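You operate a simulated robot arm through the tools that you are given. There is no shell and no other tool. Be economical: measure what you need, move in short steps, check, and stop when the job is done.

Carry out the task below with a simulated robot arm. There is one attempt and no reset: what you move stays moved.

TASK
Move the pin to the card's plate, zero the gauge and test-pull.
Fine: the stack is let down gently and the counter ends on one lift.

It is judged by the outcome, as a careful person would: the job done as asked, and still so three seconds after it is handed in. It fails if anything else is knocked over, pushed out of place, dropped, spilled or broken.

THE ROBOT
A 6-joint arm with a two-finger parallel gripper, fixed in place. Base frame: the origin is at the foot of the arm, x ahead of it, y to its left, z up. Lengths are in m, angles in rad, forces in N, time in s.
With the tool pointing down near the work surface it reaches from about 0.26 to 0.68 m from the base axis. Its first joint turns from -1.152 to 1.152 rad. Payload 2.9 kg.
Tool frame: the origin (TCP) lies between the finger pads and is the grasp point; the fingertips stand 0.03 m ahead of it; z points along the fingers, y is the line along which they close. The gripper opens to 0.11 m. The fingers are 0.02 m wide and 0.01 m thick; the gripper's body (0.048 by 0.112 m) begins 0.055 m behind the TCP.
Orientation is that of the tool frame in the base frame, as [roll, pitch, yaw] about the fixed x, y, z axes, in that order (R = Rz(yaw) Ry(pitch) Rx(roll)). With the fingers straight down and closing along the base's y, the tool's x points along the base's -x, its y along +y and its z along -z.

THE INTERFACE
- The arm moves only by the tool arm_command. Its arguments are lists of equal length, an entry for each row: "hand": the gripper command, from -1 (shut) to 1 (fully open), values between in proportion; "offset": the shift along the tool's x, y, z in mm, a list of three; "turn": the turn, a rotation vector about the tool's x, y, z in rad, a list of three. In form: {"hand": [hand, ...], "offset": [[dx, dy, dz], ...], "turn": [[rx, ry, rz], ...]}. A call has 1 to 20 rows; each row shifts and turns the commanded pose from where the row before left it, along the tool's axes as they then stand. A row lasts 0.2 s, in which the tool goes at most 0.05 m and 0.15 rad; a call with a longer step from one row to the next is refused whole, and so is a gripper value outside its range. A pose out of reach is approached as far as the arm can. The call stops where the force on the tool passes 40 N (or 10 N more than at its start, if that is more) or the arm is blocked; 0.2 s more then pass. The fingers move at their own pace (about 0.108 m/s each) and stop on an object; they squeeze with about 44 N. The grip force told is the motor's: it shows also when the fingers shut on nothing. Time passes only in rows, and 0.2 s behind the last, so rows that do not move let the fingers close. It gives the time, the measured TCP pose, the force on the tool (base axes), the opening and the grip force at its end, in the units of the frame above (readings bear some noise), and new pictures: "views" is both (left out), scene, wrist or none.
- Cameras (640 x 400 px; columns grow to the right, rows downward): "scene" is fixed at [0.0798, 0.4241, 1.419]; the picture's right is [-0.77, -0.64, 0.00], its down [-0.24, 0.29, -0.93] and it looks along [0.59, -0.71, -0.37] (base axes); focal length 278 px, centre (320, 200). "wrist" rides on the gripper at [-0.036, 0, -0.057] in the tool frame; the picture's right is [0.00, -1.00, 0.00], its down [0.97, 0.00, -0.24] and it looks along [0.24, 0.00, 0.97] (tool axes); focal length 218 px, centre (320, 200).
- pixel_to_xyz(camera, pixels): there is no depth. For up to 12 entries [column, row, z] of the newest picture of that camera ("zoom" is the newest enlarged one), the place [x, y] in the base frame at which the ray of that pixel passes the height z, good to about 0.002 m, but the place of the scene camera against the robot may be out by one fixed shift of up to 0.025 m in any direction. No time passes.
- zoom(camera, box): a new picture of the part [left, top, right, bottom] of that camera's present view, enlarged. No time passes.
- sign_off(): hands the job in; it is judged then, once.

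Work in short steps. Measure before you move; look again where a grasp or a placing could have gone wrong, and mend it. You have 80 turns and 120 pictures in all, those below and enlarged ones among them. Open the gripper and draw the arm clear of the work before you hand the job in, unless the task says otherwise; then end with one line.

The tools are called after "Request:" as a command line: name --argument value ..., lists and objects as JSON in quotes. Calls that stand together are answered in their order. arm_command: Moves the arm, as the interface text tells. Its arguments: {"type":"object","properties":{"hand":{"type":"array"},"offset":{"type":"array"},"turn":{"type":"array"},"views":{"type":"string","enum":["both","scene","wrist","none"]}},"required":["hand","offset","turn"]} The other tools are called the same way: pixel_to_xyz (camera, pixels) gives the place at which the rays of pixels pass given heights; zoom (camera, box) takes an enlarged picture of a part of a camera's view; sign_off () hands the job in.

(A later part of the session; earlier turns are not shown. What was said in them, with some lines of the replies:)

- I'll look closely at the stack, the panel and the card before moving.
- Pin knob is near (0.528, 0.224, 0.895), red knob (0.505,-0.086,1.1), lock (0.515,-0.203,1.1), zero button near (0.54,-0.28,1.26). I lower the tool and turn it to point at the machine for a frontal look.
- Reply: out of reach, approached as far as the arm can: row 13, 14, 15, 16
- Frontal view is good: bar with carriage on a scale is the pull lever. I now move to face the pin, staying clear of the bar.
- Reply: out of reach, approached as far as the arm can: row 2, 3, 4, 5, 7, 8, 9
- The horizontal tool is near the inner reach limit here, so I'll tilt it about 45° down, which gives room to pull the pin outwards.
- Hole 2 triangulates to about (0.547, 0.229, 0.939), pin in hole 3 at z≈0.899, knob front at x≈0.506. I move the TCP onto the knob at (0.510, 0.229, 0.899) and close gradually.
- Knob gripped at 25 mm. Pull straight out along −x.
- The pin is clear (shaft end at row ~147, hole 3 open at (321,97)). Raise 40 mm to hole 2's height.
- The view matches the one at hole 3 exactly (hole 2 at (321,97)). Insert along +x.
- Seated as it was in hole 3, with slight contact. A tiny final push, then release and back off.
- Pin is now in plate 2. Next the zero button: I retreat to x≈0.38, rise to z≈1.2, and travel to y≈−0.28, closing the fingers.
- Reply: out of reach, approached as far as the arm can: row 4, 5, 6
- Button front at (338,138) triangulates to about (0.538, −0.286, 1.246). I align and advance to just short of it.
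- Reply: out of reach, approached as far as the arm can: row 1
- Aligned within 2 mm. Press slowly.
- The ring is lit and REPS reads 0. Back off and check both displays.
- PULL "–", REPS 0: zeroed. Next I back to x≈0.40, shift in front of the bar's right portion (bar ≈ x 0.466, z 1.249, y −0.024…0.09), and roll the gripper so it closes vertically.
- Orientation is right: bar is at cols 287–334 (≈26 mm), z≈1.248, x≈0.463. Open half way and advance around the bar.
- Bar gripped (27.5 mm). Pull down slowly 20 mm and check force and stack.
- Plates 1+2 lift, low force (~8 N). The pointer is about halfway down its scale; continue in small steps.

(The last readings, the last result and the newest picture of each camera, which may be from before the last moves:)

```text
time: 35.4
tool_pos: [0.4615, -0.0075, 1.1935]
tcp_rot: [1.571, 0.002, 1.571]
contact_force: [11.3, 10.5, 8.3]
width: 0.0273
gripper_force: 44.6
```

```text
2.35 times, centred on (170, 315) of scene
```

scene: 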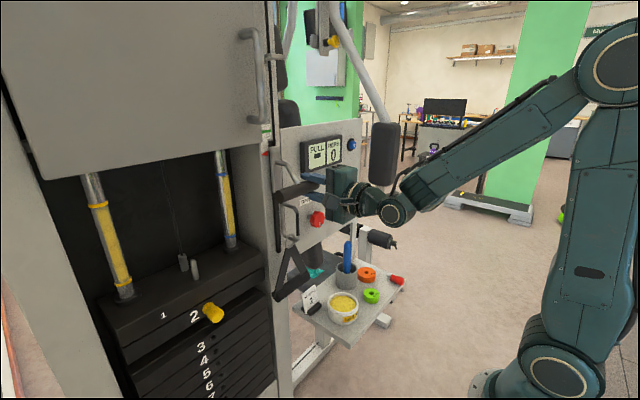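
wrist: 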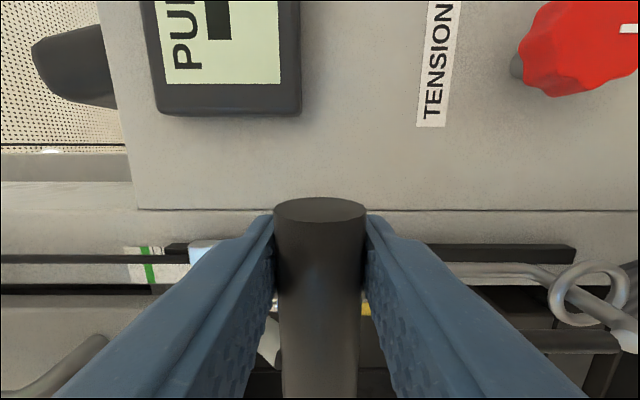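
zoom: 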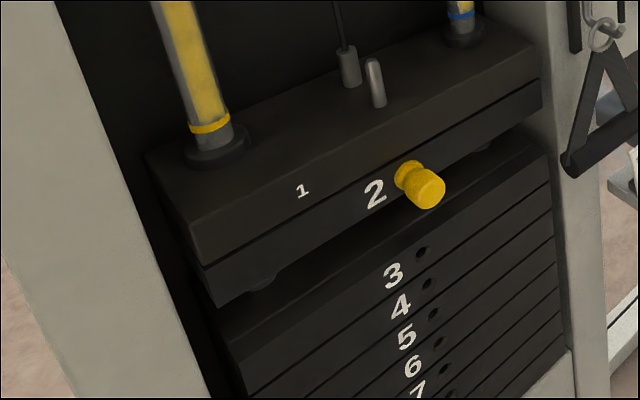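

Handle (hanging, bottom near z≈0.92) still clears the card (top ≈0.87). Continue 15 mm with small alignment corrections, watching the counter.

Request:
arm_command --hand '[-1, -1, -1, -1]' --offset '[[1, -5, 1.5], [0, -5, 0], [0, -5, 0], [0, 0, 0]]' --turn '[[0, 0, 0], [0, 0, 0], [0, 0, 0], [0, 0, 0]]' --views "scene"

Request:
zoom --camera "scene" --box '[235, 100, 395, 220]'

```text
time: 36.4
tool_pos: [0.4632, -0.0072, 1.1785]
tcp_rot: [1.57, 0.003, 1.568]
contact_force: [-22.9, -5.9, 8.0]
width: 0.0274
gripper_force: 45.0
```

scene: 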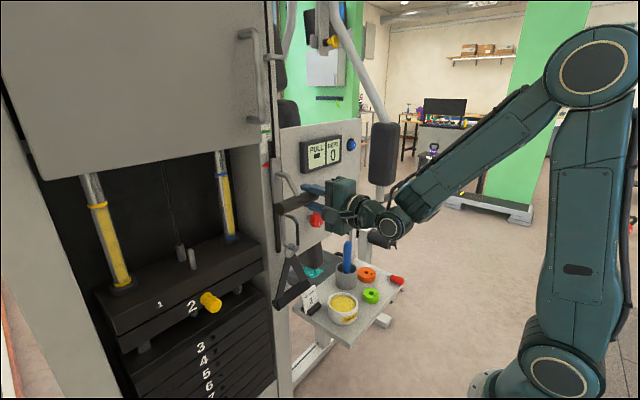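

```text
3.33 times, centred on (315, 160) of scene
```

zoom: 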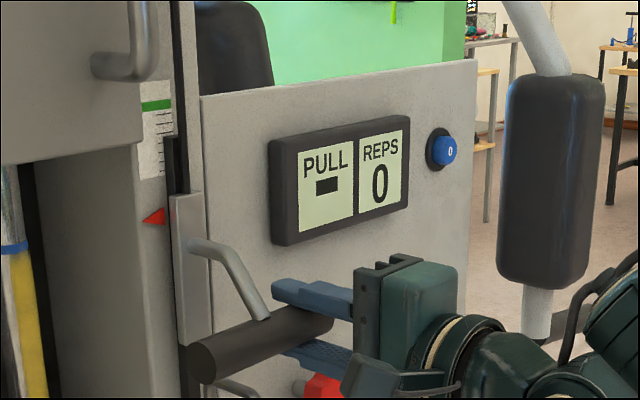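

Stack collars now are nearly at the ring marks. Relax the x force (−1 mm) and pull 10 mm more.

Request:
arm_command --hand '[-1, -1, -1, -1]' --offset '[[-0.3, 0, -1], [0, -5, 0], [0, -5, 0], [0, 0, 0]]' --turn '[[0, 0, 0], [0, 0, 0], [0, 0, 0], [0, 0, 0]]' --views "scene"

Request:
zoom --camera "scene" --box '[60, 130, 380, 330]'

```text
time: 37.4
tool_pos: [0.4632, -0.0053, 1.1694]
tcp_rot: [1.569, 0.003, 1.569]
contact_force: [-17.4, -13.1, 8.1]
width: 0.0276
gripper_force: 45.3
```

scene: 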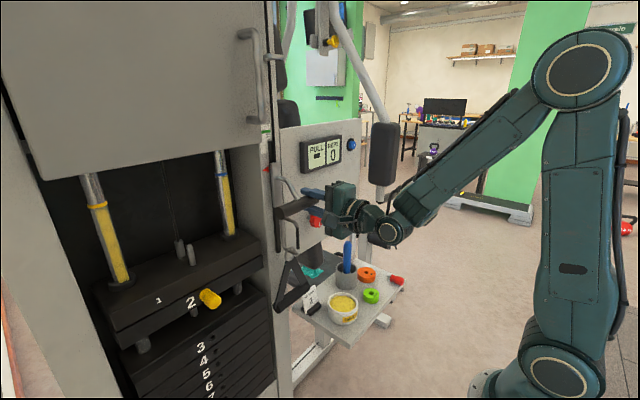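

```text
2.00 times, centred on (220, 230) of scene
```

zoom: 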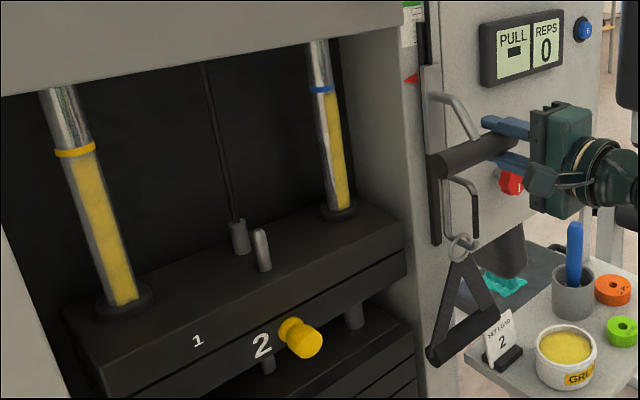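

No count yet at 79 mm. Relax sideways forces and pull 10 mm more, handle still ~25 mm above the card.

Request:
arm_command --hand '[-1, -1, -1, -1]' --offset '[[-0.7, 0, -0.9], [0, -5, 0], [0, -5, 0], [0, 0, 0]]' --turn '[[0, 0, 0], [0, 0, 0], [0, 0, 0], [0, 0, 0]]' --views "none"

Request:
zoom --camera "scene" --box '[220, 120, 380, 320]'

```text
time: 38.4
tool_pos: [0.4636, -0.0064, 1.159]
tcp_rot: [1.567, 0.0, 1.57]
contact_force: [7.3, -12.8, 8.0]
width: 0.0274
gripper_force: 45.0
```

```text
2.00 times, centred on (300, 220) of scene
```

zoom: 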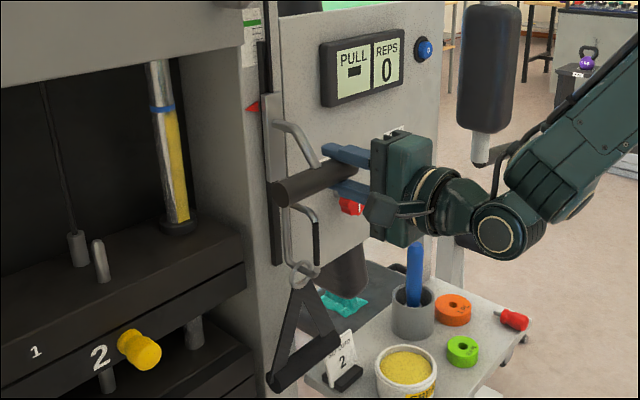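

Display unchanged; the count likely registers on the return. I let the stack down slowly (25 mm/s, then slower), checking near the end.

Request:
arm_command --hand '[-1, -1, -1, -1, -1, -1, -1, -1, -1, -1, -1, -1]' --offset '[[-0.5, 5, 0], [0, 5, 0], [0, 5, 0], [0, 5, 0], [0, 5, 0], [0, 5, 0], [0, 5, 0], [0, 5, 0], [0, 5, 0], [0, 5, 0], [0, 5, 0], [0, 0, 0]]' --turn '[[0, 0, 0], [0, 0, 0], [0, 0, 0], [0, 0, 0], [0, 0, 0], [0, 0, 0], [0, 0, 0], [0, 0, 0], [0, 0, 0], [0, 0, 0], [0, 0, 0], [0, 0, 0]]' --views "scene"

Request:
zoom --camera "scene" --box '[220, 120, 380, 320]'

```text
time: 41.0
tool_pos: [0.4632, -0.007, 1.2139]
tcp_rot: [1.569, 0.003, 1.574]
contact_force: [14.1, 3.3, 7.7]
width: 0.0277
gripper_force: 45.0
```

scene: 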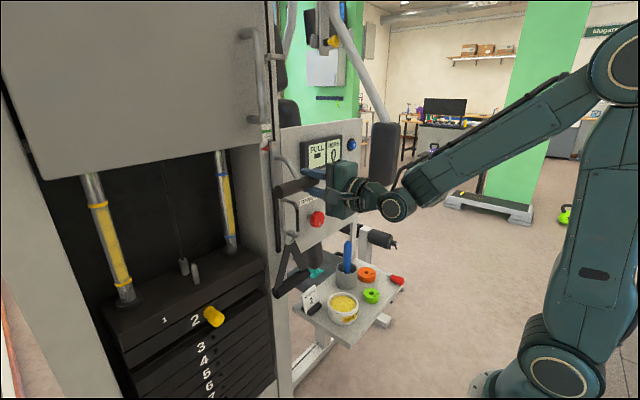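

```text
2.00 times, centred on (300, 220) of scene
```

zoom: 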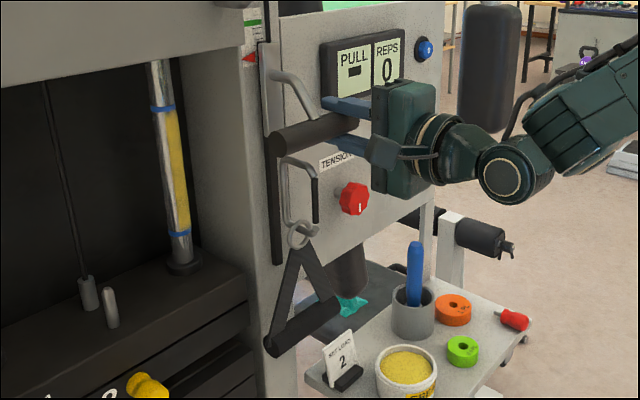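

Request:
arm_command --hand '[-1, -1, -1, -1, -1, -1, -1, -1, -1, -1, -1, -1, -1, -1]' --offset '[[0, 4, 0.5], [0, 4, 0], [0, 4, 0], [0, 4, 0], [0, 3, 0], [0, 3, 0], [0, 2, 0], [0, 2, 0], [0, 2, 0], [0, 1.5, 0], [0, 1.5, 0], [0, 1.5, 0], [0, 1, 0], [0, 0, 0]]' --turn '[[0, 0, 0], [0, 0, 0], [0, 0, 0], [0, 0, 0], [0, 0, 0], [0, 0, 0], [0, 0, 0], [0, 0, 0], [0, 0, 0], [0, 0, 0], [0, 0, 0], [0, 0, 0], [0, 0, 0], [0, 0, 0]]' --views "scene"

Request:
zoom --camera "scene" --box '[235, 100, 355, 190]'

```text
time: 44.0
tool_pos: [0.463, -0.0067, 1.2478]
tcp_rot: [1.571, 0.001, 1.571]
contact_force: [14.7, 3.0, 7.5]
width: 0.0274
gripper_force: 45.3
```

scene: 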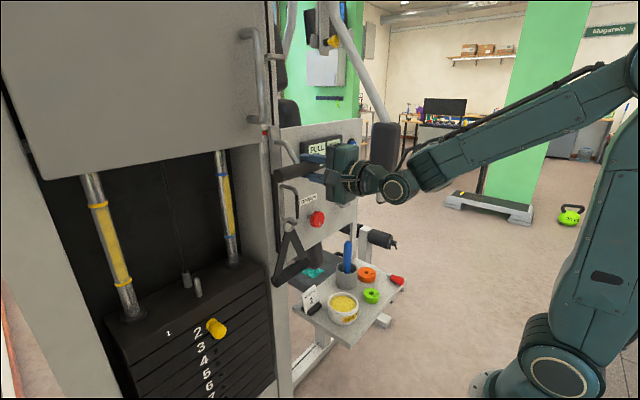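

```text
4.44 times, centred on (295, 145) of scene
```

zoom: 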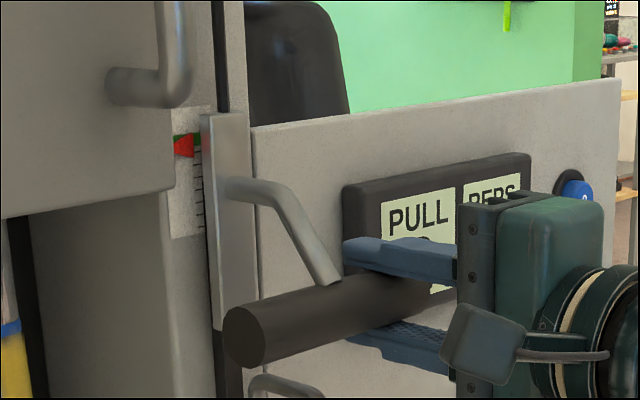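

PULL appears to have changed to a digit. Still ~7.5 N load, so a touch more height remains; 1 mm steps until load vanishes.

Request:
arm_command --hand '[-1, -1, -1, -1]' --offset '[[0, 0.8, 0.5], [0, 0.8, 0], [0, 0.5, 0], [0, 0, 0]]' --turn '[[0, 0, 0], [0, 0, 0], [0, 0, 0], [0, 0, 0]]' --views "wrist"

Request:
zoom --camera "scene" --box '[235, 100, 355, 190]'

```text
time: 45.0
tool_pos: [0.4639, -0.0073, 1.249]
tcp_rot: [1.572, 0.002, 1.571]
contact_force: [-15.7, 2.0, 2.1]
width: 0.0274
gripper_force: 45.3
```

wrist: 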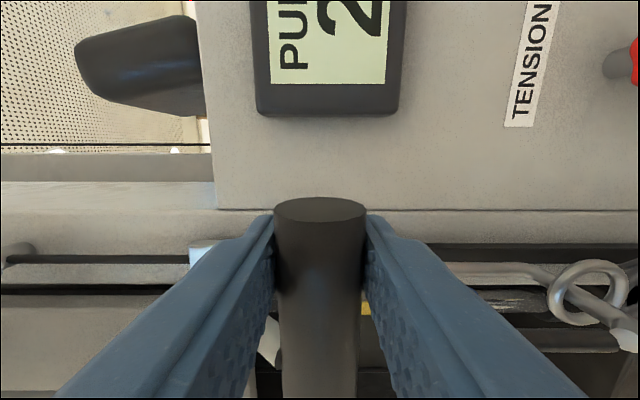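

```text
4.44 times, centred on (295, 145) of scene
```

zoom: 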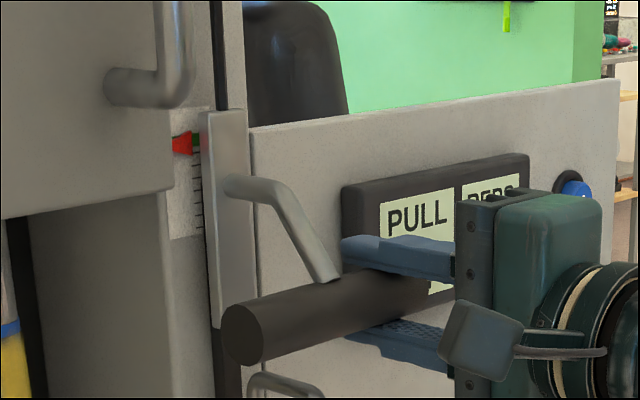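

PULL shows 2 and the load is down to ~2 N. Ease the last fraction, relax x, then open gently and withdraw straight back.

Request:
arm_command --hand '[-1, -1, -0.35, 0, 0, 0, 0, 0]' --offset '[[0, 0.4, -0.7], [0, 0, 0], [0, 0, 0], [0, 0, 0], [0, 0, -20], [0, 0, -20], [0, 0, -20], [0, 0, 0]]' --turn '[[0, 0, 0], [0, 0, 0], [0, 0, 0], [0, 0, 0], [0, 0, 0], [0, 0, 0], [0, 0, 0], [0, 0, 0]]'

Request:
zoom --camera "scene" --box '[235, 100, 355, 190]'

```text
time: 46.8
tool_pos: [0.4032, -0.0076, 1.2503]
tcp_rot: [1.571, 0.002, 1.571]
contact_force: [1.0, 0.0, 0.1]
width: 0.0548
gripper_force: 0.2
```

scene: 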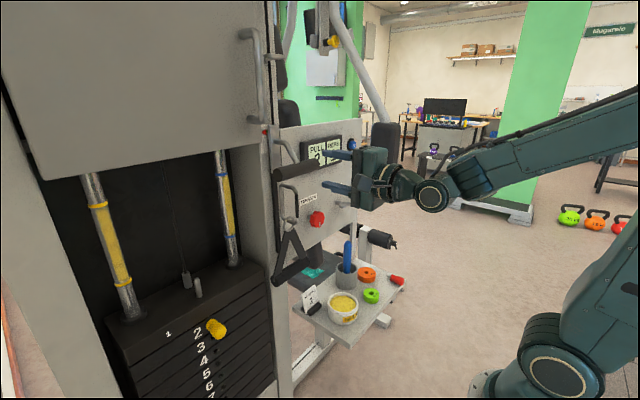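
wrist: 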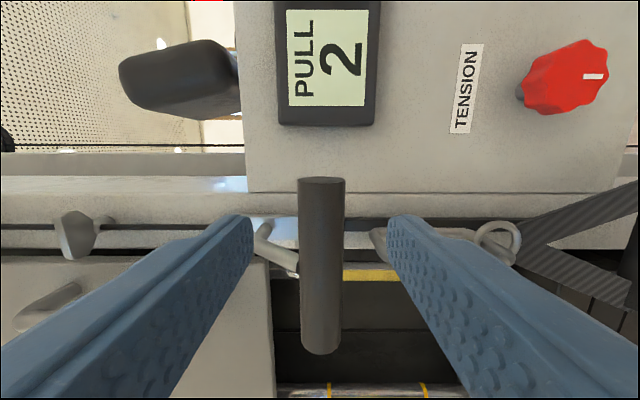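

```text
4.44 times, centred on (295, 145) of scene
```

zoom: 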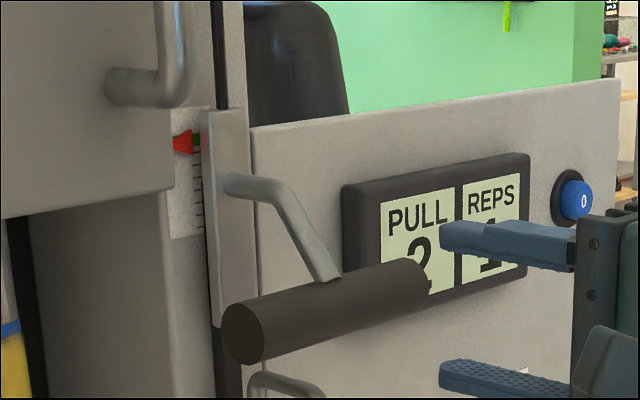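

PULL 2, REPS 1, stack down. Draw the arm clear, open, and take a final look.

Request:
arm_command --hand '[0, 0, 0, 0, 1, 1, 1]' --offset '[[0, 25, -25], [-20, 25, -25], [-40, 0, -20], [-40, 0, 0], [-40, 0, 0], [0, 0, 0], [0, 0, 0]]' --turn '[[0, 0, 0], [0, 0, 0], [0, 0, 0], [0, 0, 0], [0, 0, 0], [0, 0, 0], [0, 0, 0]]'

Request:
zoom --camera "scene" --box '[220, 110, 420, 330]'

Request:
zoom --camera "scene" --box '[100, 230, 300, 400]'

```text
time: 48.4
tool_pos: [0.3365, -0.1462, 1.2987]
tcp_rot: [1.572, 0.001, 1.569]
contact_force: [0.5, 0.8, 0.1]
width: 0.1102
gripper_force: 0.0
out of reach, approached as far as the arm can: row 5
```

scene: 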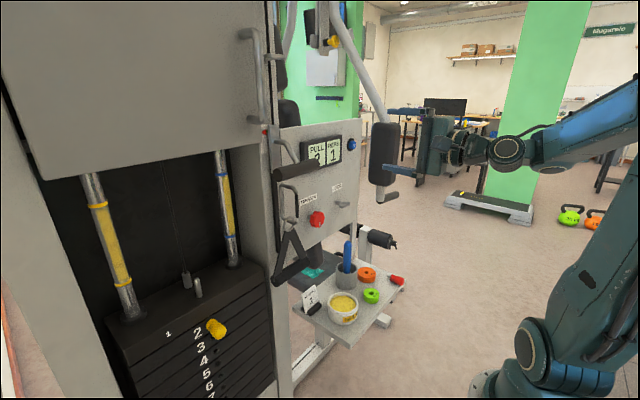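
wrist: 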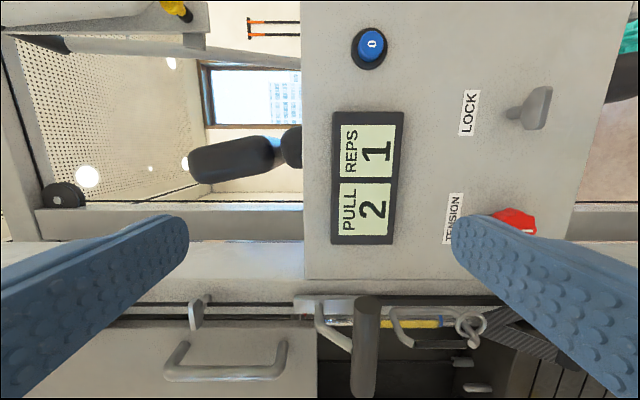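

```text
1.82 times, centred on (320, 220) of scene
```

zoom: 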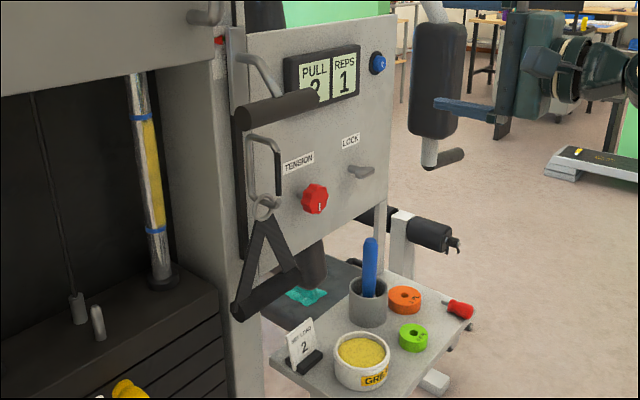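

```text
2.35 times, centred on (200, 315) of scene
```

zoom: 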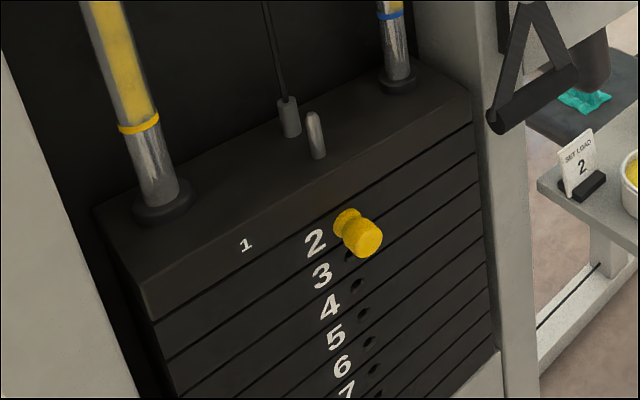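

Everything is in place: the pin is in plate 2, PULL reads 2, REPS reads 1, the stack is at rest, nothing else has moved, and the arm is clear.

Request:
sign_off

```text
The job is handed in.
```

The pin is in plate 2, the gauge was zeroed, and one gently lowered test pull left the counter at PULL 2, REPS 1.
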